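You operate a simulated robot arm through the tools that you are given. There is no shell and no other tool. Be economical: measure what you need, move in short steps, check, and stop when the job is done.

Carry out the task below with a simulated two-armed robot. There is one attempt and no reset: what you move stays moved.

## Task
Turn the teal dial to 12. Put the purple clip carton on the top of the parts table. Put the brown clip carton on the shelf of the gauge table. Put the can labelled "W752" from the top of the fitting table on the top of the gauge table and the can marked "W257" on the shelf of the rack table. Fetch the white bottle that says "primer" from the table marked boxes and stand it on the top of the prop table. Take the yellow dust bag on the top of the gauge table and put it away on the top of the low table. Pull the drawer of the fitting table open. Do these in any order. Set down upright: purple clip carton, brown clip carton, can, white bottle, yellow dust bag.

Only the result counts: the job must be done as asked and must still hold three seconds after the hand-in. Knocking over, shifting, dropping, spilling or breaking anything else fails it.

## Robot
Two 7-joint arms with two-finger parallel grippers on one trunk, on a base that drives. Base frame: it is fixed to the floor where the robot stands at the start and does not move with it; the origin is under the middle of the robot, x ahead of it, y to its left, z up; the surface under the hand at the start is at about z = 80. Lengths are in cm, angles in degrees, forces in N, time in s.
The left shoulder is at the start at [5, 16.8, 113.2], the right one opposite. With the tool pointing down near the work surface each hand reaches from about 18 to 66 cm from the robot's upright axis, wherever it stands, measured 20 degrees to its own side. Places, roughly: blue can, brown can, teal can [50, 25, 75]; drawer of the fitting table [60, 60, 80]; shelf of the gauge table [-160, -40, 30]; shelf of the rack table [110, 330, 30]; teal dial [50, 0, 80]; top of the gauge table (124x24 cm) [-162, -26, 80]; top of the low table [-920, 390, 60]; top of the parts table [-230, 410, 80]; top of the prop table [-180, 560, 70]; white bottle [-150, 625, 75]; yellow dust bag [-175, -25, 75]. Payload 1.57 kg a hand.
The tool frame of a hand sits at the grasp point between the pads (the TCP): z along the fingers, y along the line on which they close. The tips reach 3 cm beyond it. The gripper opens to 8 cm. The fingers are 1.7 cm wide and 1.2 cm thick; the gripper's body (4 by 8.2 cm) begins 8 cm behind the TCP.
Orientation is told as [roll, pitch, yaw] about the base's x, y, z axes, in that order, counted from this pose: with the fingers straight down and closing along the base's y, the tool's x points along the base's -x, its y along +y and its z along -z.

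## Interface
- The arms move only by the tool step_arm. It takes "left_series", "right_series" or both (then of equal length, played together; a hand with none holds still); each is a list of rows, each an object of numbers (a shift or turn left out is 0, a gripper value left out holds the last): "hand": the gripper command, from -1 (fully open) to 1 (shut), values between in proportion; "x", "y", "z": the shift along the tool's x, y, z in cm; "ax", "ay", "az": the turn, a rotation vector about the tool's x, y, z in degrees. In form: [{"hand": .., "x": .., "y": .., "z": .., "ax": .., "ay": .., "az": ..}, ...]. A call has 1 to 20 rows; each row shifts and turns the commanded pose from where the row before left it, along the tool's axes as they then stand. Rows are played at 5 a second. More than 5 cm and 8.6 degrees between two rows, or a gripper value outside its range, and nothing of the call is played. Where a pose cannot be reached the arm comes as near as it can. A force on the tool above 40 N (or 10 N above the force at the start of the call, whichever is more), or a blocked arm, ends the call early, and 0.2 s more pass. Each finger travels about 4.5 cm/s and halts on what it meets, pressing with about 33 N; the grip force reading is that of the motor and also rises with nothing between the fingers. The clock runs only during rows and for 0.2 s after the last one: add rows that do not move to give the fingers time. The reply holds the time, the measured pose of the TCP, the force on the tool along the base axes, the opening and the grip force, in the units named above and with some noise, with the torque about the TCP (base axes, N m) and any sound that the robot's microphone picked up, and new pictures: "views" is both (left out), scene, wrist or none (wrist: the cameras of the hands that moved).
- Cameras (640 x 400 px; columns grow to the right, rows downward): "scene" is now at [11.94, 3.12, 133.37]; the picture's right is [0.38, -0.92, 0.00], its down [-0.61, -0.25, -0.75] and it looks along [0.70, 0.29, -0.66] (base axes); focal length 240 px, centre (320, 200). "left" rides on the left gripper at [7.2, 0.7, -12.2] in its tool frame; the picture's right is [-0.09, 1.00, 0.00], its down [-0.84, -0.08, -0.54] and it looks along [-0.54, -0.05, 0.84] (tool axes); focal length 238 px, centre (320, 200). "right" rides on the right gripper at [7.2, -0.7, -12.2] in its tool frame; the picture's right is [0.09, 1.00, 0.00], its down [-0.84, 0.08, -0.54] and it looks along [-0.54, 0.05, 0.84] (tool axes); focal length 238 px, centre (320, 200). There is no depth. A picture from a camera that has moved, and an enlarged one, comes with that camera's place and axes in the base frame and with its lens.
- lift_body(by): slides the trunk up (or, below 0, down) by that many cm; the arms and the scene camera ride with it, the base frame stays. It gives what a move gives, with no picture.
- steer(legs): drives the robot by 1 to 6 legs, each [ahead, left, turn to the left] in cm, cm and degrees, along the robot's own axes; the way and the turn of a leg run together, so that a leg with both is an arc; at most 150 cm and 180 degrees a leg. The arms and the cameras ride along, it lands a little off, and it stops where it bumps. It gives what a move gives, and a new picture of the scene camera.
- turn_head(pan, tilt): turns the head with the scene camera to pan (to the left, within 80 degrees either way) and tilt (down, from -29 to 69), counted from straight ahead of the robot. It gives what a move gives, and a new picture of the scene camera.
- zoom(camera, box): a new picture of the part [left, top, right, bottom] of that camera's present view, enlarged. It takes no simulated time.
- close_job(): hands the job in; it is judged then, once.

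Go step by step. Nothing tells you exact positions but the pictures and the camera data: compare them with the known pose of the tool, close in by small moves and look again before you grip or let go. The budget is 207 turns and 260 pictures, counting those below and the enlarged ones. Unless the task says otherwise, let go and move clear before handing in.

The tools are called as a command line: name --argument value ..., lists and objects as JSON in quotes. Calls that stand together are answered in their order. step_arm: Moves the arms, as the interface text tells. Its arguments: {"type":"object","properties":{"left_series":{"type":"array"},"right_series":{"type":"array"},"views":{"type":"string","enum":["both","scene","wrist","none"]}},"required":[]} The other tools are called the same way: lift_body (by) slides the trunk up or down; steer (legs) drives the base; turn_head (pan, tilt) turns the head that bears the scene camera; zoom (camera, box) takes an enlarged picture of a part of a camera's view; close_job () hands the job in.

At the start:

```text
time: 0.0
left_ee_pos: [40.22, 40.83, 116.12]
left_tool_rot: [0.0, -0.1, 0.1]
left_wrist_force: [-0.8, 0.4, 0.9]
left_wrist_torque: [0.01, 0.0, 0.02]
left_opening: 8.0
left_gripper_force: 0.1
right_ee_pos: [41.07, 0.07, 111.24]
right_tool_rot: [0.0, 0.0, 0.1]
right_wrist_force: [0.1, 0.6, 0.4]
right_wrist_torque: [0.02, 0.01, 0.01]
right_opening: 8.01
right_gripper_force: 0.1
trunk travel left (down, up): [-30.0, 14.3]
robot x, y, heading: [0.07, 0.12, 0.2]
head pan, tilt: [22.5, 41.0]
```

scene: 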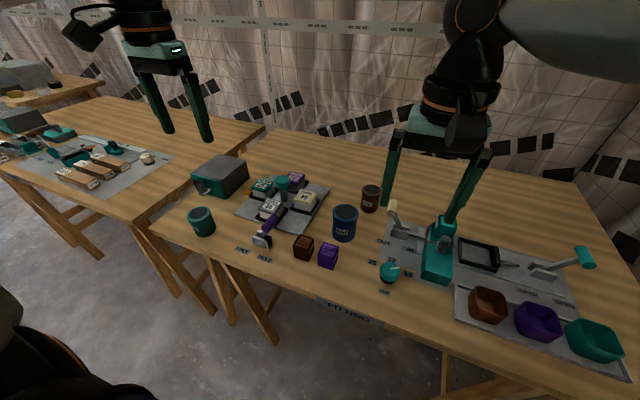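
right: 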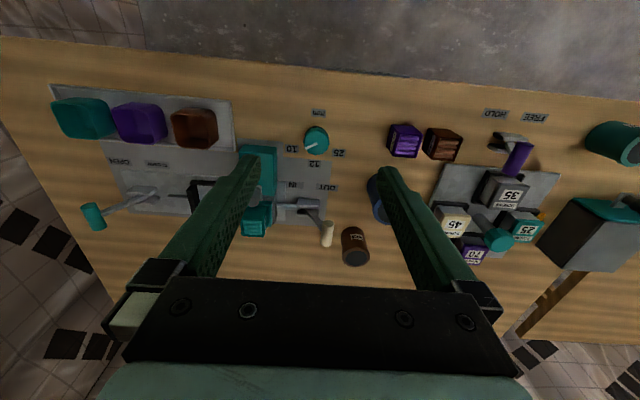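
left: 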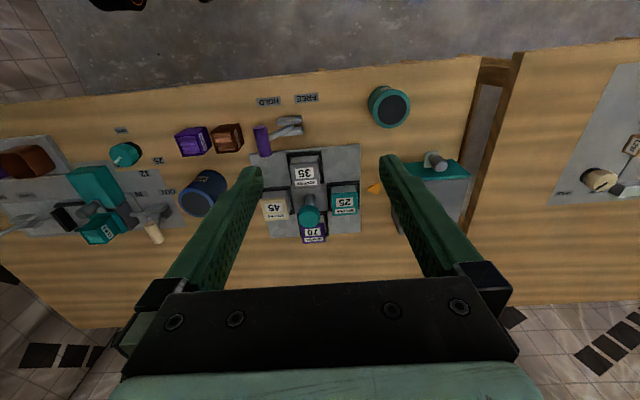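

I see the fitting table with dial, cartons, cans and a drawer unit. I'll zoom in to read the labels first.

zoom --camera "scene" --box '[180, 150, 420, 300]'

zoom --camera "right" --box '[230, 90, 470, 240]'

zoom --camera "left" --box '[360, 60, 520, 260]'

```text
2.67 times, centred on (300, 225) of scene
camera zoom: at [11.94, 3.12, 133.37], right [0.38, -0.92, 0.0], down [-0.61, -0.25, -0.75], along [0.7, 0.29, -0.66], focal length 641 px, centre (373, 133)
```

zoom: 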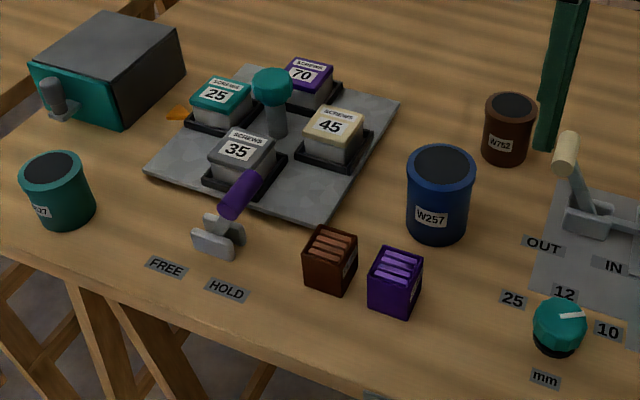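

```text
2.67 times, centred on (350, 165) of right
camera zoom: at [33.96, -0.51, 123.4], right [-0.09, 1.0, 0.0], down [0.84, 0.08, 0.54], along [0.54, 0.05, -0.84], focal length 636 px, centre (240, 293)
```

zoom: 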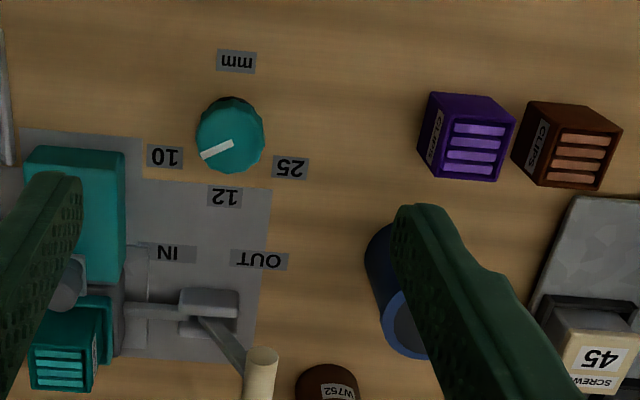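

```text
2.00 times, centred on (440, 160) of left
camera zoom: at [32.93, 41.51, 128.19], right [0.09, 1.0, 0.0], down [0.84, -0.08, 0.54], along [0.54, -0.05, -0.84], focal length 477 px, centre (80, 280)
```

zoom: 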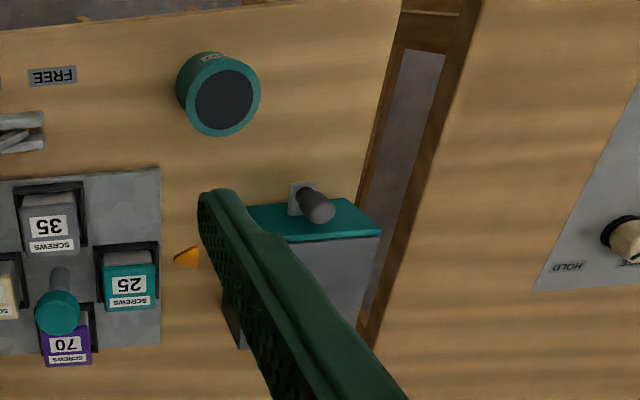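

Blue can is W257 and brown is W752. The dial, near [48, 0.1] with its top at about z 83.4, points at 10, so it has to turn about 60° counter-clockwise. I'm bringing the right hand over it with the fingers pre-rotated.

step_arm --right_series '[{"hand": -0.6, "x": -3.5}, {"x": -3.4}, {"z": 5}, {"z": 5}, {"z": 4}, {"az": 8.5}, {"az": 8.5}, {"az": 8.5}, {"az": 8.5}, {"az": 8.5}, {"az": 8.5}, {"az": 8.5}, {}, {}]' --views "both"

zoom --camera "scene" --box '[340, 230, 460, 305]'

```text
time: 3.0
left_ee_pos: [40.16, 40.78, 116.17]
left_tool_rot: [0.0, -0.1, 0.1]
left_wrist_force: [-0.1, -0.4, 0.2]
left_wrist_torque: [0.02, 0.0, 0.02]
left_opening: 7.98
left_gripper_force: 0.0
right_ee_pos: [47.94, 0.21, 97.24]
right_tool_rot: [0.0, 0.1, -59.6]
right_wrist_force: [-0.8, -0.5, -0.3]
right_wrist_torque: [-0.03, 0.0, 0.01]
right_opening: 6.41
right_gripper_force: 0.1
trunk travel left (down, up): [-30.0, 14.3]
robot x, y, heading: [0.1, 0.29, -0.0]
head pan, tilt: [22.5, 41.0]
camera scene: at [11.94, 3.12, 133.37], right [0.38, -0.92, 0.0], down [-0.61, -0.25, -0.75], along [0.7, 0.29, -0.66], focal length 240 px, centre (320, 200)
camera right: at [43.8, 6.06, 109.39], right [0.81, 0.58, 0.0], down [0.49, -0.68, 0.54], along [0.32, -0.44, -0.84], focal length 238 px, centre (320, 200)
```

scene: 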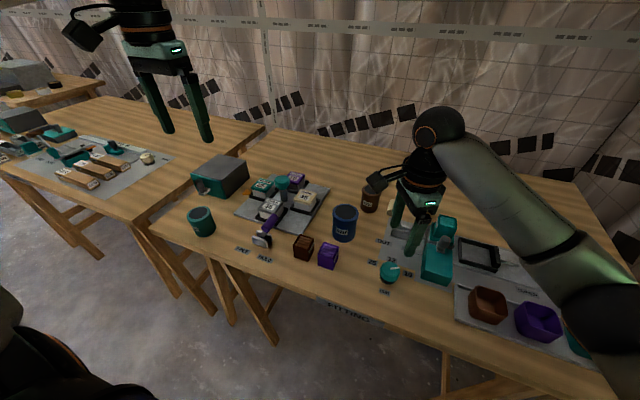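
right: 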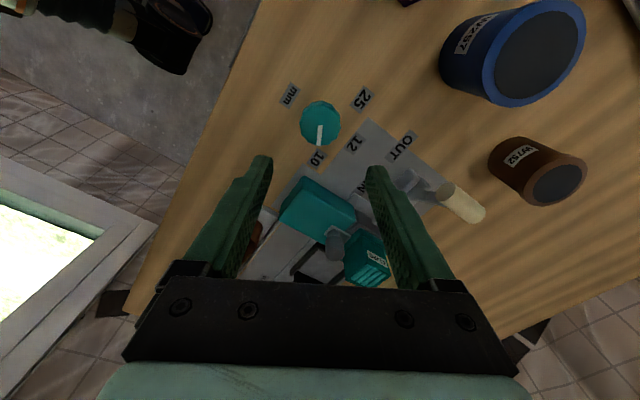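

```text
5.33 times, centred on (400, 268) of scene
camera zoom: at [11.94, 3.12, 133.37], right [0.38, -0.92, 0.0], down [-0.61, -0.25, -0.75], along [0.7, 0.29, -0.66], focal length 1282 px, centre (-107, -160)
```

zoom: 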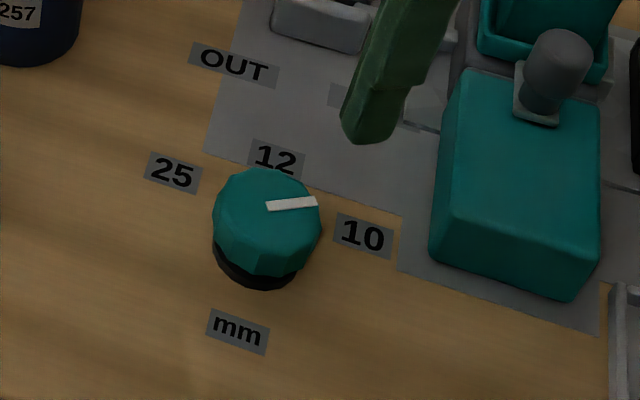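

Dial centre is about [48.0, 0.3] with the pointer at roughly -58°. I'll descend, grip and turn back about 59°, then check.

step_arm --right_series '[{"x": -0.1, "z": 4.5}, {"z": 4.5}, {"z": 4}, {"hand": 0.2}, {"hand": 0.6}, {"hand": 0.6}, {"hand": 0.6}, {"az": -6}, {"az": -6}, {"az": -6}, {"az": -6}, {"az": -6}, {"az": -6}, {"az": -6}, {"az": -6}, {"az": -6}, {"az": -5}, {}]' --views "both"

zoom --camera "scene" --box '[340, 230, 460, 305]'

```text
time: 6.8
left_ee_pos: [40.23, 40.77, 116.1]
left_tool_rot: [0.0, -0.1, 0.1]
left_wrist_force: [-0.2, -0.4, 0.2]
left_wrist_torque: [-0.03, 0.01, 0.02]
left_opening: 8.02
left_gripper_force: 0.0
right_ee_pos: [48.18, 0.05, 84.35]
right_tool_rot: [0.0, -0.3, -0.4]
right_wrist_force: [13.8, 4.0, 18.7]
right_wrist_torque: [0.29, 0.34, 0.0]
right_opening: 4.5
right_gripper_force: 45.1
trunk travel left (down, up): [-30.0, 14.3]
robot x, y, heading: [-0.16, -0.32, 0.0]
head pan, tilt: [22.5, 41.0]
camera scene: at [11.93, 3.15, 133.38], right [0.38, -0.92, 0.0], down [-0.61, -0.25, -0.75], along [0.7, 0.29, -0.66], focal length 240 px, centre (320, 200)
camera right: at [40.95, -0.48, 96.54], right [-0.08, 1.0, 0.0], down [0.83, 0.07, 0.55], along [0.54, 0.05, -0.84], focal length 238 px, centre (320, 200)
```

scene: 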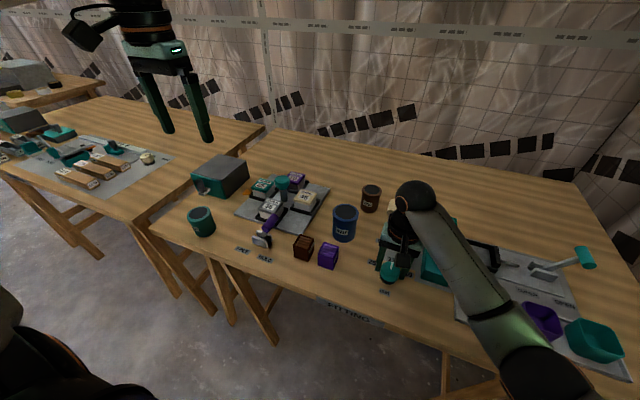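
right: 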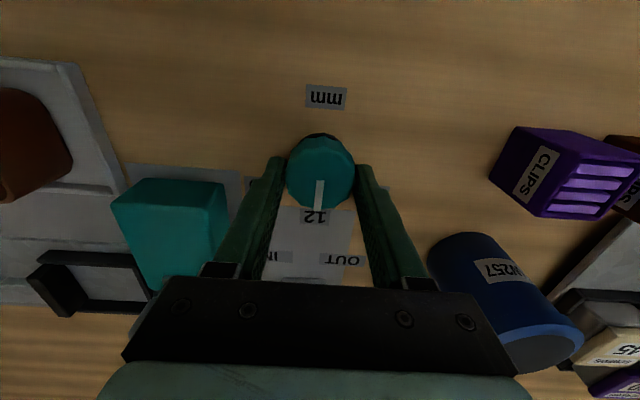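

```text
5.33 times, centred on (400, 268) of scene
camera zoom: at [11.93, 3.15, 133.38], right [0.38, -0.92, 0.0], down [-0.61, -0.25, -0.75], along [0.7, 0.29, -0.66], focal length 1282 px, centre (-107, -160)
```

zoom: 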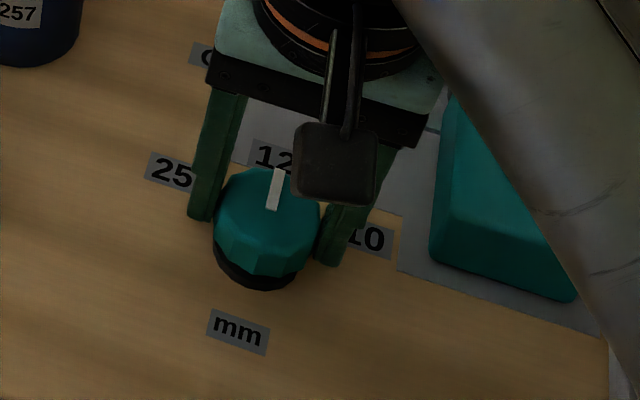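

The dial now points at 12. I'll release, raise the right hand, and shift the left hand to look at the drawer knob.

step_arm --right_series '[{"hand": -0.4}, {"hand": -0.4}, {"hand": -0.4}, {"z": -4}, {"z": -4}, {"z": -4}, {"z": -4}]' --left_series '[{"y": 5}, {"y": 5}, {"y": 5}, {"y": 4}, {"z": 4}, {"z": 4}, {}]' --views "both"

zoom --camera "scene" --box '[170, 130, 290, 250]'

zoom --camera "scene" --box '[340, 230, 460, 305]'

```text
time: 8.4
left_ee_pos: [40.3, 59.86, 108.0]
left_tool_rot: [-0.1, -0.1, 0.1]
left_wrist_force: [-0.1, 0.0, 0.5]
left_wrist_torque: [-0.01, -0.01, 0.04]
left_opening: 8.01
left_gripper_force: 0.1
right_ee_pos: [47.91, -0.02, 100.4]
right_tool_rot: [0.0, 0.1, -0.7]
right_wrist_force: [0.5, 1.1, 0.1]
right_wrist_torque: [-0.01, -0.01, -0.01]
right_opening: 5.59
right_gripper_force: 0.2
trunk travel left (down, up): [-30.0, 14.3]
robot x, y, heading: [0.11, 0.06, -0.1]
head pan, tilt: [22.5, 41.0]
camera scene: at [11.9, 3.11, 133.37], right [0.38, -0.92, 0.0], down [-0.61, -0.25, -0.75], along [0.7, 0.29, -0.66], focal length 240 px, centre (320, 200)
camera right: at [40.75, -0.53, 112.42], right [-0.08, 1.0, 0.0], down [0.84, 0.07, 0.54], along [0.54, 0.04, -0.84], focal length 238 px, centre (320, 200)
camera left: at [33.01, 60.47, 120.08], right [0.09, 1.0, 0.0], down [0.84, -0.08, 0.54], along [0.54, -0.05, -0.84], focal length 238 px, centre (320, 200)
```

scene: 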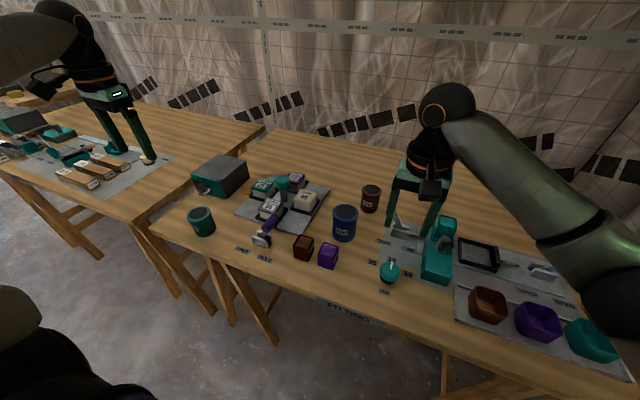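
right: 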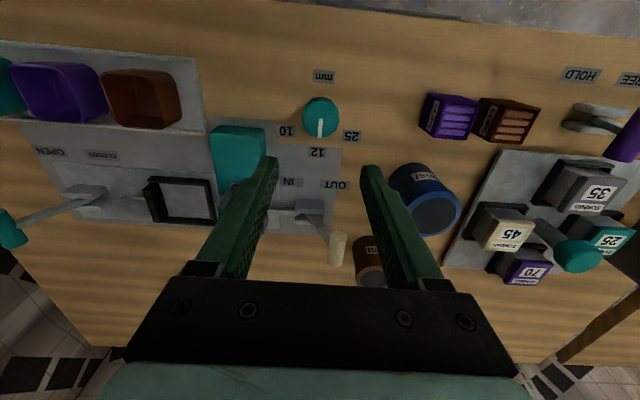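
left: 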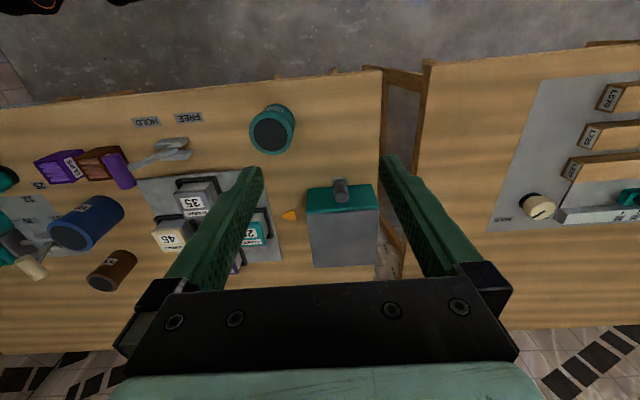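

```text
3.33 times, centred on (230, 190) of scene
camera zoom: at [11.9, 3.11, 133.37], right [0.38, -0.92, 0.0], down [-0.61, -0.25, -0.75], along [0.7, 0.29, -0.66], focal length 801 px, centre (620, 233)
```

zoom: 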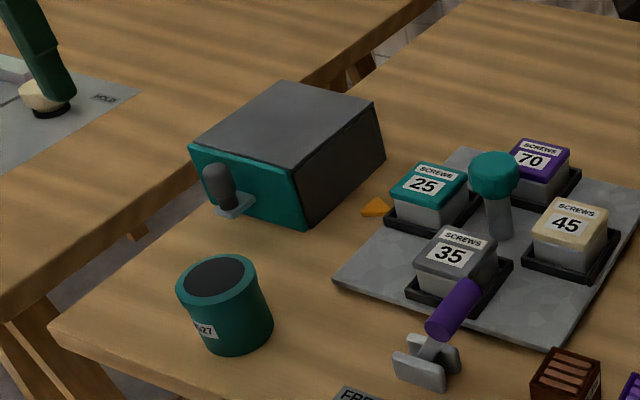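

```text
5.33 times, centred on (400, 268) of scene
camera zoom: at [11.9, 3.11, 133.37], right [0.38, -0.92, 0.0], down [-0.61, -0.25, -0.75], along [0.7, 0.29, -0.66], focal length 1282 px, centre (-107, -160)
```

zoom: 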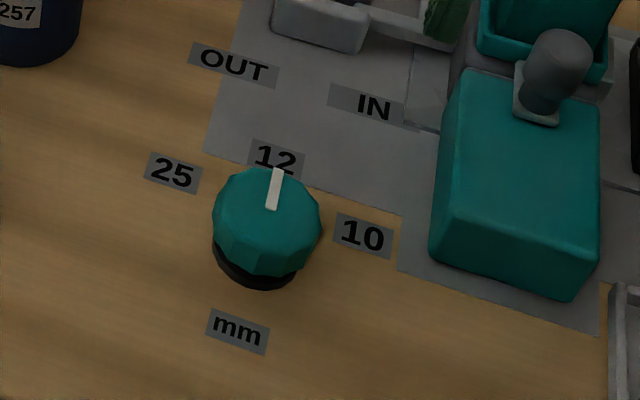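

The dial reads 12. The drawer knob is near [53.3, 62, 86.5], out of reach from here, so I'll drive 30 cm left with both hands high.

steer --legs '[[0, 30, 0]]'

step_arm --left_series '[{"y": -5}, {"y": -5}, {"y": -5}, {"y": -5}, {"y": -5}, {"x": -3}, {"x": -3}, {}]' --views "wrist"

```text
time: 11.6
left_ee_pos: [40.44, 90.08, 108.08]
left_tool_rot: [-0.1, 0.0, 0.1]
left_wrist_force: [0.4, 0.4, 0.0]
left_wrist_torque: [-0.02, -0.03, -0.02]
left_opening: 8.01
left_gripper_force: 0.0
right_ee_pos: [47.92, 30.14, 100.25]
right_tool_rot: [0.0, 0.1, -0.5]
right_wrist_force: [-0.5, 0.8, -0.1]
right_wrist_torque: [0.0, 0.0, 0.0]
right_opening: 5.59
right_gripper_force: 0.0
trunk travel left (down, up): [-30.0, 14.3]
robot x, y, heading: [0.02, 30.75, 0.2]
head pan, tilt: [22.5, 41.0]
camera scene: at [11.97, 33.37, 133.37], right [0.38, -0.92, 0.0], down [-0.61, -0.25, -0.75], along [0.7, 0.29, -0.66], focal length 240 px, centre (320, 200)
```

scene: 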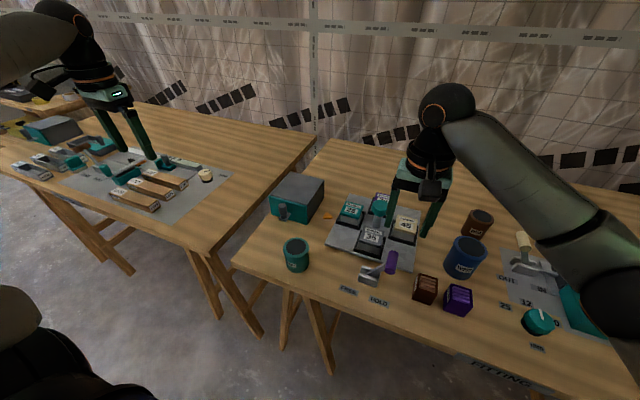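

```text
time: 13.4
left_ee_pos: [46.49, 64.87, 107.87]
left_tool_rot: [0.0, -0.1, 0.0]
left_wrist_force: [0.0, -1.1, -0.9]
left_wrist_torque: [0.0, 0.0, 0.01]
left_opening: 7.96
left_gripper_force: 0.0
right_ee_pos: [48.02, 30.14, 100.32]
right_tool_rot: [0.0, 0.1, -0.6]
right_wrist_force: [-0.4, -0.1, -0.6]
right_wrist_torque: [0.0, -0.03, 0.0]
right_opening: 5.57
right_gripper_force: 0.1
trunk travel left (down, up): [-30.0, 14.3]
robot x, y, heading: [-0.17, 30.29, -0.0]
head pan, tilt: [22.5, 41.0]
camera left: at [39.23, 65.58, 120.0], right [0.09, 1.0, 0.0], down [0.84, -0.08, 0.54], along [0.54, -0.05, -0.84], focal length 238 px, centre (320, 200)
```

left: 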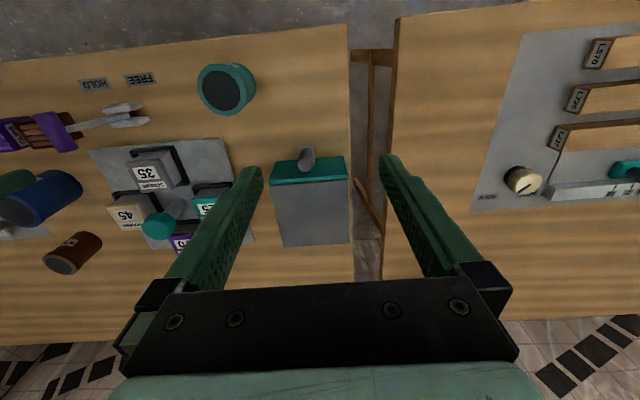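

Knob is at about [53, 62.2, 87] and stands 3 cm clear of the drawer front. I'll descend over it in two stages.

step_arm --left_series '[{"x": -3.5, "y": -2.7}, {"x": -3.0}, {"z": 4.5}, {"z": 4.5}, {"z": 4}, {}]' --views "both"

```text
time: 14.8
left_ee_pos: [53.03, 62.35, 95.1]
left_tool_rot: [0.1, -0.1, 0.1]
left_wrist_force: [0.3, 0.5, 0.1]
left_wrist_torque: [-0.03, -0.04, 0.0]
left_opening: 8.0
left_gripper_force: 0.1
right_ee_pos: [47.85, 30.19, 100.28]
right_tool_rot: [0.0, 0.0, -0.6]
right_wrist_force: [-0.1, -0.2, 0.1]
right_wrist_torque: [0.01, 0.01, 0.0]
right_opening: 5.6
right_gripper_force: 0.0
trunk travel left (down, up): [-30.0, 14.3]
robot x, y, heading: [-0.4, 30.36, 0.0]
head pan, tilt: [22.5, 41.0]
camera scene: at [11.96, 33.35, 133.37], right [0.38, -0.92, 0.0], down [-0.61, -0.25, -0.75], along [0.7, 0.29, -0.66], focal length 240 px, centre (320, 200)
camera left: at [45.74, 62.98, 107.16], right [0.09, 1.0, 0.0], down [0.84, -0.08, 0.54], along [0.54, -0.05, -0.84], focal length 238 px, centre (320, 200)
```

scene: 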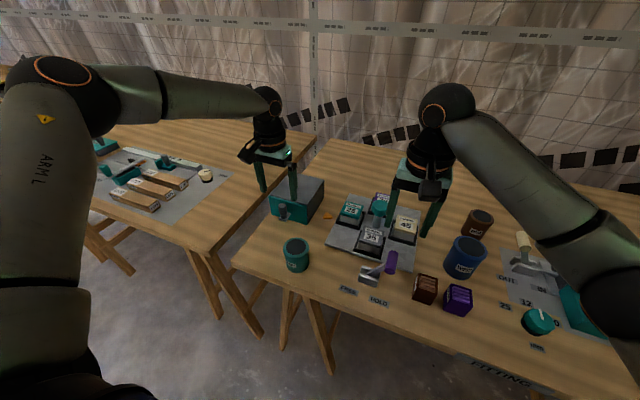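
left: 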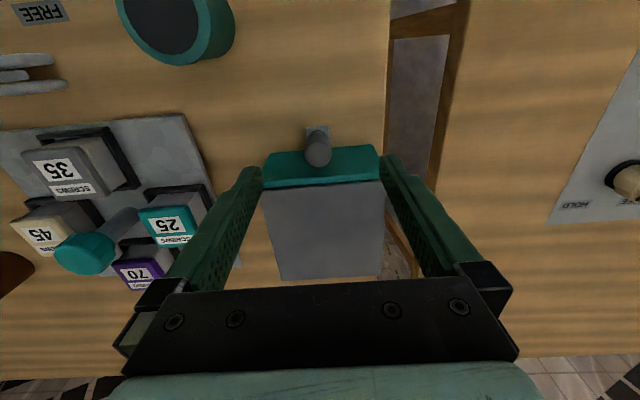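

Well aligned. I'll descend, grip the knob and pull straight back.

step_arm --left_series '[{"z": 4.5}, {"y": -0.2, "z": 4.3}, {"hand": 0.2}, {"hand": 0.8}, {"hand": 0.8}, {"hand": 0.8}, {"hand": 0.8}, {"x": 1.5}, {"x": 1.5}, {"x": 1.5}, {"x": 1.5}, {"x": 1.5}, {"x": 1.5}, {}]' --views "both"

```text
time: 17.8
left_ee_pos: [43.85, 62.13, 86.41]
left_tool_rot: [0.0, -0.4, 0.0]
left_wrist_force: [1.0, 4.6, 26.0]
left_wrist_torque: [-0.25, -0.71, 0.07]
left_opening: 2.39
left_gripper_force: 35.6
right_ee_pos: [47.86, 30.09, 100.35]
right_tool_rot: [0.0, 0.0, -0.5]
right_wrist_force: [0.0, -1.2, 0.7]
right_wrist_torque: [0.02, 0.01, 0.0]
right_opening: 5.61
right_gripper_force: 0.1
trunk travel left (down, up): [-30.0, 14.3]
robot x, y, heading: [-0.12, 30.09, 0.0]
head pan, tilt: [22.5, 41.0]
camera scene: at [11.76, 33.27, 133.41], right [0.38, -0.92, 0.0], down [-0.61, -0.25, -0.76], along [0.7, 0.29, -0.65], focal length 240 px, centre (320, 200)
camera left: at [36.58, 62.74, 98.46], right [0.09, 1.0, 0.0], down [0.83, -0.08, 0.55], along [0.55, -0.05, -0.84], focal length 238 px, centre (320, 200)
```

scene: 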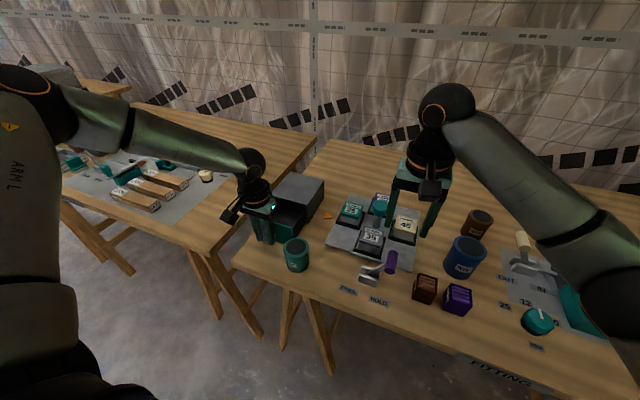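
left: 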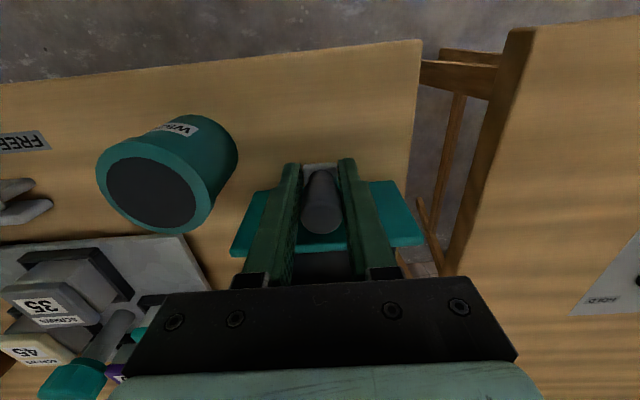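

The drawer is open by about 9 cm. I'll try a little more to find its stop, keeping an eye on the gap to the teal can.

step_arm --left_series '[{"x": 0.7}, {"x": 0.7}, {}, {}]' --views "wrist"

```text
time: 18.8
left_ee_pos: [42.51, 62.07, 86.58]
left_tool_rot: [0.2, -0.3, 0.0]
left_wrist_force: [-0.1, 8.1, 29.2]
left_wrist_torque: [-0.27, -0.62, 0.14]
left_opening: 2.39
left_gripper_force: 35.7
right_ee_pos: [47.72, 30.07, 100.21]
right_tool_rot: [0.2, -0.1, -0.6]
right_wrist_force: [-0.3, 0.5, 0.2]
right_wrist_torque: [0.02, -0.01, 0.0]
right_opening: 5.62
right_gripper_force: 0.0
trunk travel left (down, up): [-30.0, 14.3]
robot x, y, heading: [0.37, 30.28, -0.2]
head pan, tilt: [22.5, 41.0]
camera left: at [35.13, 62.74, 98.46], right [0.09, 1.0, 0.0], down [0.83, -0.08, 0.55], along [0.54, -0.05, -0.84], focal length 238 px, centre (320, 200)
```

left: 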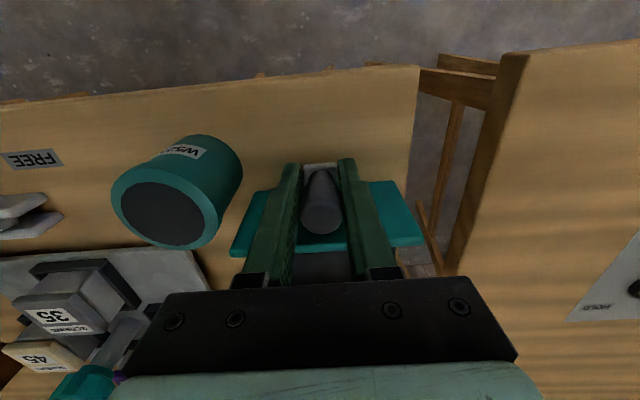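

Open by about 10.5 cm now, which is plenty. I'll release the knob and lift, and move the right hand to look down over the cartons.

step_arm --left_series '[{"hand": -0.2}, {"hand": -0.2}, {"hand": -0.2}, {"hand": -0.2, "z": -4}, {"z": -4}, {"z": -4}, {"z": -4}, {"z": -4}]' --right_series '[{"z": -4}, {"z": -4}, {"y": -4}, {"y": -4}, {"y": -4}, {"y": -4}, {}, {"hand": -1}]' --views "both"

```text
time: 20.6
left_ee_pos: [42.79, 61.89, 106.17]
left_tool_rot: [0.0, -0.1, -0.1]
left_wrist_force: [-0.3, 1.0, -0.4]
left_wrist_torque: [0.02, -0.05, 0.01]
left_opening: 4.81
left_gripper_force: 0.0
right_ee_pos: [47.87, 13.98, 108.24]
right_tool_rot: [0.0, 0.0, -0.6]
right_wrist_force: [0.1, 0.0, 0.6]
right_wrist_torque: [0.02, -0.02, 0.02]
right_opening: 7.99
right_gripper_force: 0.1
trunk travel left (down, up): [-30.0, 14.3]
robot x, y, heading: [0.12, 29.86, -0.1]
head pan, tilt: [22.5, 41.0]
camera scene: at [11.95, 33.32, 133.37], right [0.38, -0.92, 0.0], down [-0.61, -0.25, -0.75], along [0.7, 0.29, -0.66], focal length 240 px, centre (320, 200)
camera right: at [40.69, 13.52, 120.3], right [-0.08, 1.0, 0.0], down [0.84, 0.07, 0.54], along [0.54, 0.04, -0.84], focal length 238 px, centre (320, 200)
camera left: at [35.49, 62.58, 118.26], right [0.09, 1.0, 0.0], down [0.84, -0.08, 0.54], along [0.54, -0.05, -0.84], focal length 238 px, centre (320, 200)
```

scene: 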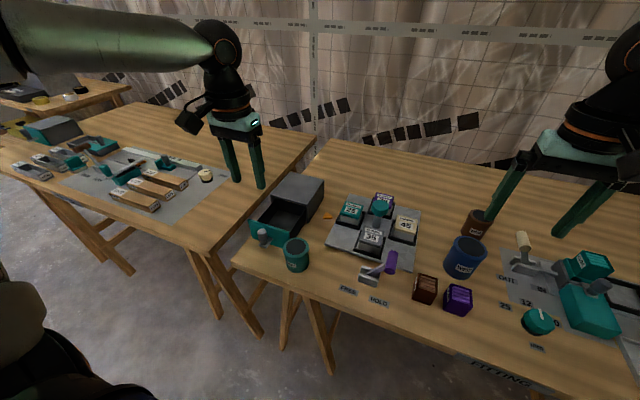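
right: 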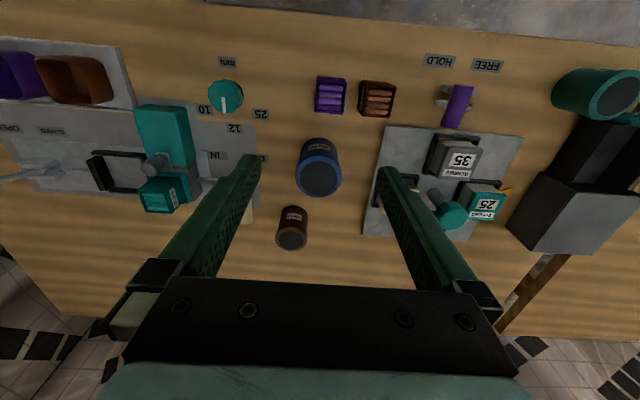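
left: 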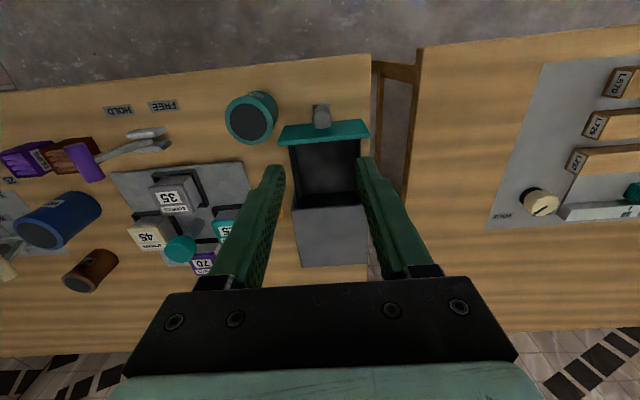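

The drawer stands open. The blue can centre is about [56.7, 14.6] with its top near z 89.5. I'll tilt the right hand 30° forward, which also suits the shelf later, and stage it behind the can.

step_arm --right_series '[{"ay": -7.5}, {"ay": -7.5}, {"ay": -7.5}, {"ay": -7.5}, {"y": 0.6, "x": 3.47}, {"z": 3.7}, {"z": 3.5}, {"z": 3.5}, {}]' --views "both"

```text
time: 22.6
left_ee_pos: [42.84, 62.01, 106.16]
left_tool_rot: [-0.1, -0.1, 0.0]
left_wrist_force: [0.0, -0.1, -0.2]
left_wrist_torque: [-0.04, 0.0, -0.01]
left_opening: 4.81
left_gripper_force: 0.0
right_ee_pos: [50.12, 14.84, 97.23]
right_tool_rot: [0.1, -30.0, -0.6]
right_wrist_force: [-0.2, 0.2, -0.7]
right_wrist_torque: [0.0, 0.02, -0.01]
right_opening: 7.98
right_gripper_force: 0.1
trunk travel left (down, up): [-30.0, 14.3]
robot x, y, heading: [0.09, 29.95, -0.2]
head pan, tilt: [22.5, 41.0]
camera scene: at [11.96, 33.36, 133.37], right [0.38, -0.92, 0.0], down [-0.61, -0.25, -0.75], along [0.7, 0.29, -0.66], focal length 240 px, centre (320, 200)
camera right: at [37.87, 14.36, 104.06], right [-0.07, 1.0, -0.05], down [0.45, 0.07, 0.89], along [0.89, 0.04, -0.46], focal length 238 px, centre (320, 200)
```

scene: 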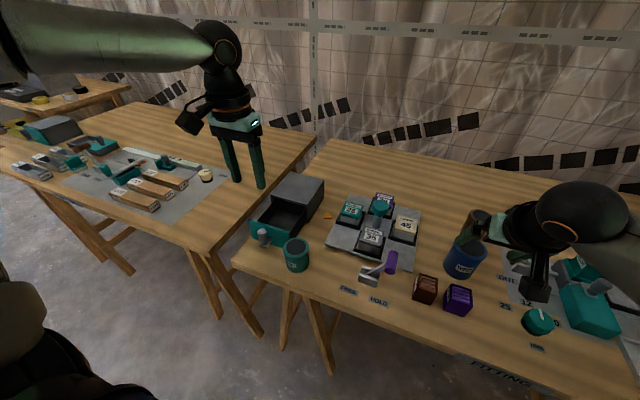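
right: 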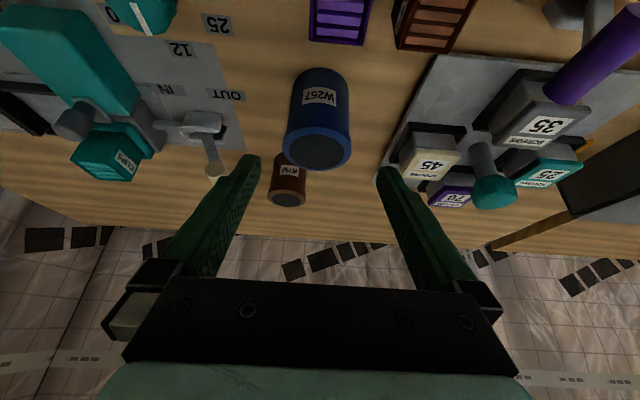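

Can is centred between the fingers (centre y about 14.75, diameter about 6.5). I'll slide in along the tool axis and grip.

step_arm --right_series '[{"z": 4}, {"z": 4}, {"z": 3}, {"z": 1.6}, {"hand": 0}, {"hand": 0.5}, {"hand": 0.5}, {"hand": 0.5}]' --views "wrist"

```text
time: 24.4
left_ee_pos: [42.77, 61.85, 106.1]
left_tool_rot: [0.0, 0.1, 0.0]
left_wrist_force: [-0.1, -0.2, -0.6]
left_wrist_torque: [0.01, 0.0, -0.04]
left_opening: 4.81
left_gripper_force: 0.1
right_ee_pos: [56.36, 14.63, 86.21]
right_tool_rot: [0.0, -30.0, -0.6]
right_wrist_force: [0.3, 0.1, 0.0]
right_wrist_torque: [-0.05, -0.08, -0.02]
right_opening: 6.87
right_gripper_force: 32.7
trunk travel left (down, up): [-30.0, 14.3]
robot x, y, heading: [-0.15, 30.39, 0.0]
head pan, tilt: [22.5, 41.0]
camera right: at [44.17, 14.19, 93.12], right [-0.07, 1.0, -0.05], down [0.46, 0.07, 0.89], along [0.89, 0.04, -0.46], focal length 238 px, centre (320, 200)
```

right: 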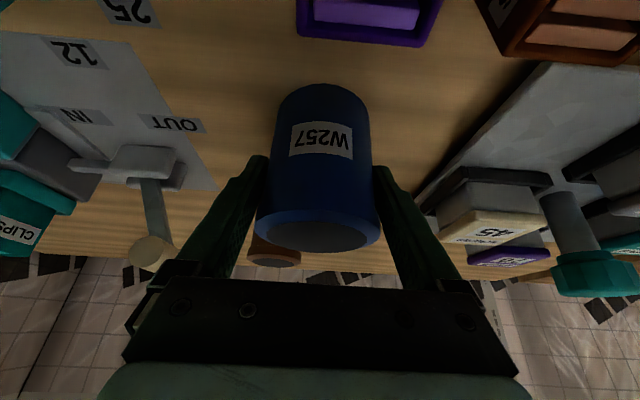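

Gripped (opening 6.87). I'll lift it 16 cm straight up and drive 30 cm back to the right for the purple carton.

step_arm --right_series '[{"z": -3.46, "x": -2}, {"z": -3.46, "x": -2}, {"z": -3.46, "x": -2}, {"z": -3.46, "x": -2}, {}]' --left_series '[{"hand": -1}, {}, {}, {}, {}]' --views "none"

steer --legs '[[0, -30, 0]]'

```text
time: 25.6
left_ee_pos: [42.8, 61.84, 106.09]
left_tool_rot: [0.0, 0.1, 0.0]
left_wrist_force: [0.6, 0.0, -0.1]
left_wrist_torque: [0.0, -0.01, -0.03]
left_opening: 8.0
left_gripper_force: 0.0
right_ee_pos: [56.5, 14.61, 102.14]
right_tool_rot: [0.0, -30.0, -0.7]
right_wrist_force: [-0.2, 0.9, -2.6]
right_wrist_torque: [0.03, 0.02, -0.01]
right_opening: 6.89
right_gripper_force: 32.6
trunk travel left (down, up): [-30.0, 14.3]
robot x, y, heading: [0.18, 30.4, -0.2]
head pan, tilt: [22.5, 41.0]
```

```text
time: 28.8
left_ee_pos: [42.76, 32.69, 106.05]
left_tool_rot: [0.0, -0.1, 0.1]
left_wrist_force: [-0.2, 0.5, 0.3]
left_wrist_torque: [0.0, 0.0, -0.03]
left_opening: 7.99
left_gripper_force: 0.1
right_ee_pos: [56.58, -14.57, 102.16]
right_tool_rot: [0.0, -30.0, -0.5]
right_wrist_force: [-0.7, 0.1, -2.4]
right_wrist_torque: [0.03, 0.03, 0.01]
right_opening: 6.86
right_gripper_force: 32.9
trunk travel left (down, up): [-30.0, 14.3]
robot x, y, heading: [-0.09, 0.96, -0.1]
head pan, tilt: [22.5, 41.0]
camera scene: at [11.97, 4.08, 133.37], right [0.38, -0.92, 0.0], down [-0.61, -0.25, -0.75], along [0.7, 0.29, -0.66], focal length 240 px, centre (320, 200)
```

scene: 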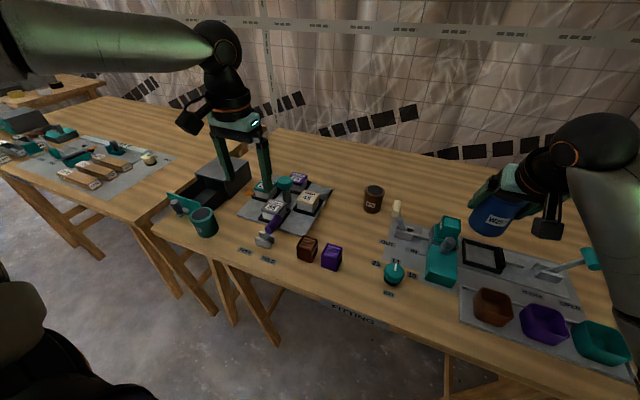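

The can is safe in the right hand. I'll bring the left hand over the purple carton and turn it 90° so the fingers close along x.

step_arm --left_series '[{"x": -2.5, "y": -4.5}, {"y": -4.5}, {"y": -4.5}, {"y": -4.3}, {"az": -8.2}, {"az": -8.2}, {"az": -8.2}, {"az": -8.2}, {"az": -8.2}, {"az": -8.2}, {"az": -8.2}, {"az": -8.2}, {"az": -8.2}, {"az": -8.2}, {"az": -8}, {"z": 3}, {"z": 3}, {}]' --views "wrist"

zoom --camera "scene" --box '[240, 170, 400, 290]'

```text
refused: row 1 steps farther than a row can; nothing moved
```

```text
3.33 times, centred on (320, 230) of scene
camera zoom: at [11.97, 4.08, 133.37], right [0.38, -0.92, 0.0], down [-0.61, -0.25, -0.75], along [0.7, 0.29, -0.66], focal length 801 px, centre (320, 100)
```

zoom: 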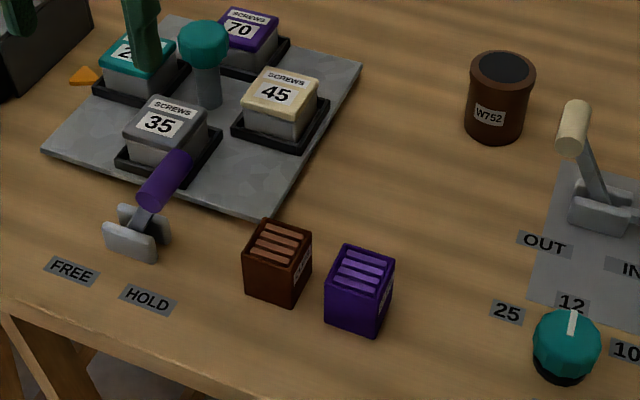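

That row was over the step limit, so I'll resend it with smaller rows.

step_arm --left_series '[{"x": -2.5}, {"y": -4.5}, {"y": -4.5}, {"y": -4.5}, {"y": -4.3}, {"az": -8.2}, {"az": -8.2}, {"az": -8.2}, {"az": -8.2}, {"az": -8.2}, {"az": -8.2}, {"az": -8.2}, {"az": -8.2}, {"az": -8.2}, {"az": -8.2}, {"az": -8}, {"z": 3}, {"z": 3}, {}]' --views "wrist"

```text
time: 32.8
left_ee_pos: [44.96, 15.52, 99.96]
left_tool_rot: [-0.2, -0.1, 90.1]
left_wrist_force: [0.1, -0.4, -0.1]
left_wrist_torque: [-0.01, 0.0, -0.02]
left_opening: 7.97
left_gripper_force: 0.0
left hand out of reach, approached as far as the arm can: row 5
right_ee_pos: [56.51, -14.6, 102.08]
right_tool_rot: [-0.1, -30.0, -0.5]
right_wrist_force: [0.0, 0.3, -2.3]
right_wrist_torque: [-0.02, 0.01, 0.01]
right_opening: 6.85
right_gripper_force: 33.0
trunk travel left (down, up): [-30.0, 14.3]
robot x, y, heading: [0.17, 1.19, -0.1]
head pan, tilt: [22.5, 41.0]
camera left: at [44.18, 8.35, 112.06], right [-1.0, 0.09, 0.0], down [0.07, 0.84, 0.54], along [0.05, 0.54, -0.84], focal length 238 px, centre (320, 200)
```

left: 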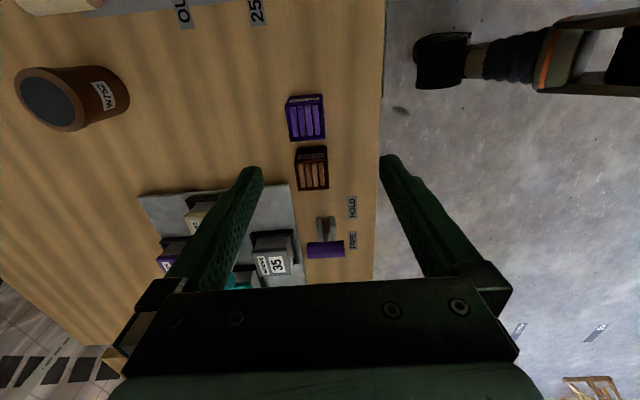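

Purple carton top centre is at about [46.2, 14.6, 86]. I'll correct and descend halfway to check.

step_arm --left_series '[{"x": 0.9, "y": -1.3}, {"z": 4}, {"z": 3}, {}]' --views "wrist"

```text
time: 33.8
left_ee_pos: [44.95, 16.53, 93.31]
left_tool_rot: [-0.1, 0.1, 90.1]
left_wrist_force: [-0.2, -0.3, -0.5]
left_wrist_torque: [-0.01, 0.03, 0.02]
left_opening: 7.98
left_gripper_force: 0.2
left hand out of reach, approached as far as the arm can: row 1, 2, 3
right_ee_pos: [56.53, -14.49, 102.08]
right_tool_rot: [0.0, -30.0, -0.5]
right_wrist_force: [-0.9, 0.3, -1.7]
right_wrist_torque: [0.01, 0.01, 0.01]
right_opening: 6.84
right_gripper_force: 33.0
trunk travel left (down, up): [-30.0, 14.3]
robot x, y, heading: [0.06, 1.05, 0.1]
head pan, tilt: [22.5, 41.0]
camera left: at [44.07, 9.44, 105.44], right [-1.0, 0.09, 0.0], down [0.07, 0.84, 0.54], along [0.05, 0.54, -0.84], focal length 238 px, centre (320, 200)
```

left: 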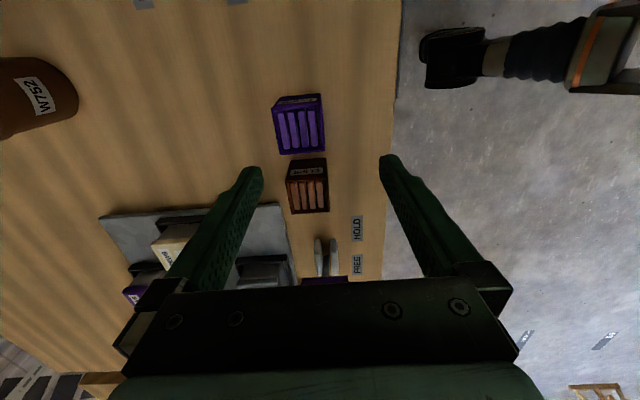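

That pose is out of reach for the left arm, so I'll raise it and drive 14 cm further right.

step_arm --left_series '[{"z": -4}, {"z": -4}, {}]' --views "none"

steer --legs '[[0, -14, 0]]'

```text
time: 34.6
left_ee_pos: [44.73, 16.43, 101.43]
left_tool_rot: [0.0, 0.0, 90.1]
left_wrist_force: [-0.8, 0.5, 0.0]
left_wrist_torque: [0.0, 0.01, 0.01]
left_opening: 8.0
left_gripper_force: 0.0
right_ee_pos: [56.53, -14.64, 102.09]
right_tool_rot: [0.0, -30.0, -0.5]
right_wrist_force: [0.0, 0.4, -2.2]
right_wrist_torque: [0.01, 0.01, 0.0]
right_opening: 6.86
right_gripper_force: 33.3
trunk travel left (down, up): [-30.0, 14.3]
robot x, y, heading: [-0.4, 1.09, 0.2]
head pan, tilt: [22.5, 41.0]
```

```text
time: 36.5
left_ee_pos: [44.87, 2.29, 101.39]
left_tool_rot: [0.0, 0.0, 90.1]
left_wrist_force: [-0.7, 0.0, 1.4]
left_wrist_torque: [-0.01, 0.03, 0.03]
left_opening: 8.0
left_gripper_force: 0.1
right_ee_pos: [56.46, -28.85, 102.15]
right_tool_rot: [0.0, -30.0, -0.5]
right_wrist_force: [0.4, -0.7, -2.5]
right_wrist_torque: [0.04, 0.01, 0.03]
right_opening: 6.86
right_gripper_force: 33.0
trunk travel left (down, up): [-30.0, 14.3]
robot x, y, heading: [-0.28, -13.17, -0.2]
head pan, tilt: [22.5, 41.0]
camera scene: at [11.97, -10.11, 133.37], right [0.38, -0.92, 0.0], down [-0.61, -0.25, -0.75], along [0.7, 0.29, -0.66], focal length 240 px, centre (320, 200)
```

scene: 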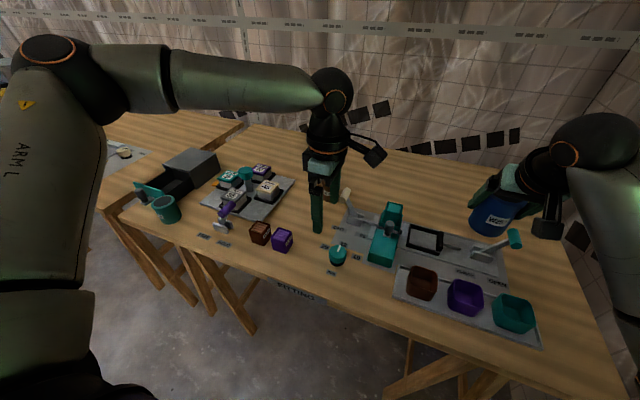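

Now I'll move the left hand to [46.35, 14.7] and check.

step_arm --left_series '[{"x": -4.2}, {"x": -4.2}, {"x": -4}, {"y": -1.45}, {"z": 4}, {"z": 4}, {}]' --views "wrist"

```text
time: 38.1
left_ee_pos: [46.41, 14.57, 93.41]
left_tool_rot: [-0.1, 0.0, 89.9]
left_wrist_force: [0.3, -0.3, 0.5]
left_wrist_torque: [-0.02, -0.01, 0.04]
left_opening: 8.01
left_gripper_force: 0.0
right_ee_pos: [56.45, -28.94, 102.11]
right_tool_rot: [0.1, -29.9, -0.6]
right_wrist_force: [0.1, -0.7, -2.5]
right_wrist_torque: [0.0, 0.03, 0.0]
right_opening: 6.84
right_gripper_force: 32.8
trunk travel left (down, up): [-30.0, 14.3]
robot x, y, heading: [0.08, -13.42, -0.0]
head pan, tilt: [22.5, 41.0]
camera left: at [45.58, 7.37, 105.54], right [-1.0, 0.09, 0.0], down [0.08, 0.84, 0.54], along [0.05, 0.54, -0.84], focal length 238 px, centre (320, 200)
```

left: 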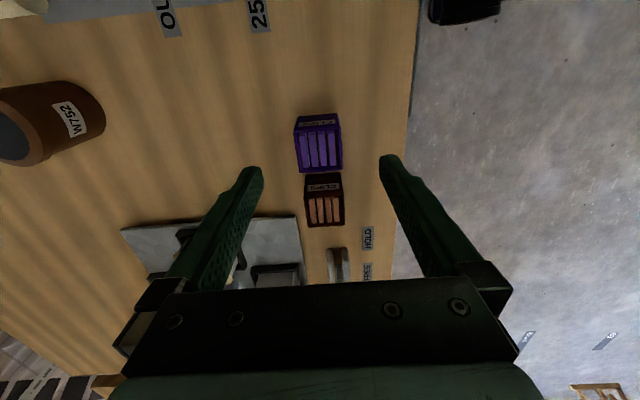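

Aligned. I'll descend, grip and lift the purple carton.

step_arm --left_series '[{"z": 4.5}, {"z": 4.3}, {"hand": 0}, {"hand": 0.6}, {"hand": 0.6}, {"hand": 0.6}, {"hand": 0.6}, {"z": -4}, {"z": -4}, {"z": -4}, {"z": -4}, {}]' --views "both"

```text
time: 40.7
left_ee_pos: [46.34, 14.59, 100.59]
left_tool_rot: [0.0, 0.0, 90.0]
left_wrist_force: [-0.1, -0.5, -0.4]
left_wrist_torque: [-0.01, -0.05, -0.01]
left_opening: 4.13
left_gripper_force: 33.3
right_ee_pos: [56.51, -28.77, 102.22]
right_tool_rot: [0.0, -30.0, -0.6]
right_wrist_force: [0.2, -0.2, -2.8]
right_wrist_torque: [-0.02, 0.03, 0.01]
right_opening: 6.85
right_gripper_force: 32.5
trunk travel left (down, up): [-30.0, 14.3]
robot x, y, heading: [0.05, -13.2, -0.1]
head pan, tilt: [22.5, 41.0]
camera scene: at [11.99, -10.07, 133.36], right [0.38, -0.92, 0.0], down [-0.61, -0.25, -0.75], along [0.7, 0.29, -0.66], focal length 240 px, centre (320, 200)
camera left: at [45.73, 7.45, 112.69], right [-1.0, 0.09, 0.0], down [0.08, 0.84, 0.54], along [0.05, 0.54, -0.84], focal length 238 px, centre (320, 200)
```

scene: 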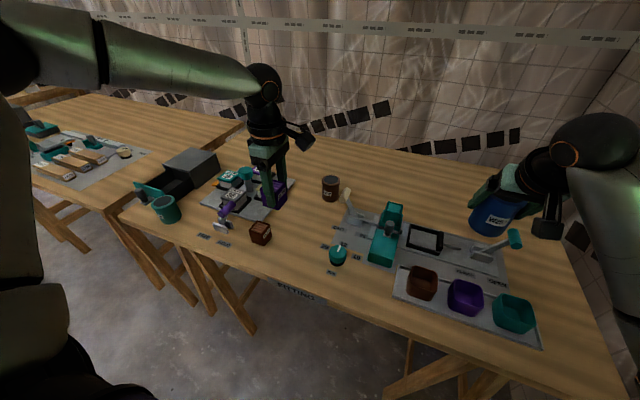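
left: 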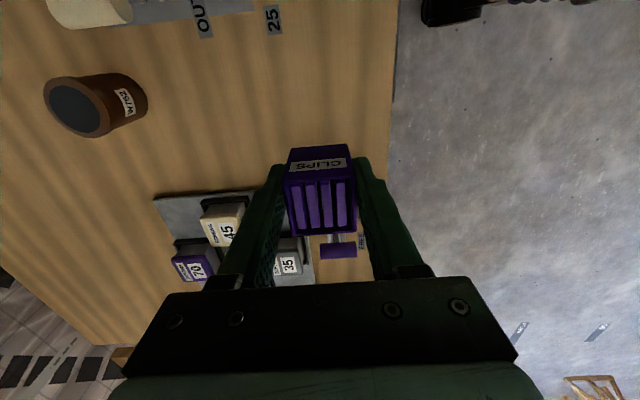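

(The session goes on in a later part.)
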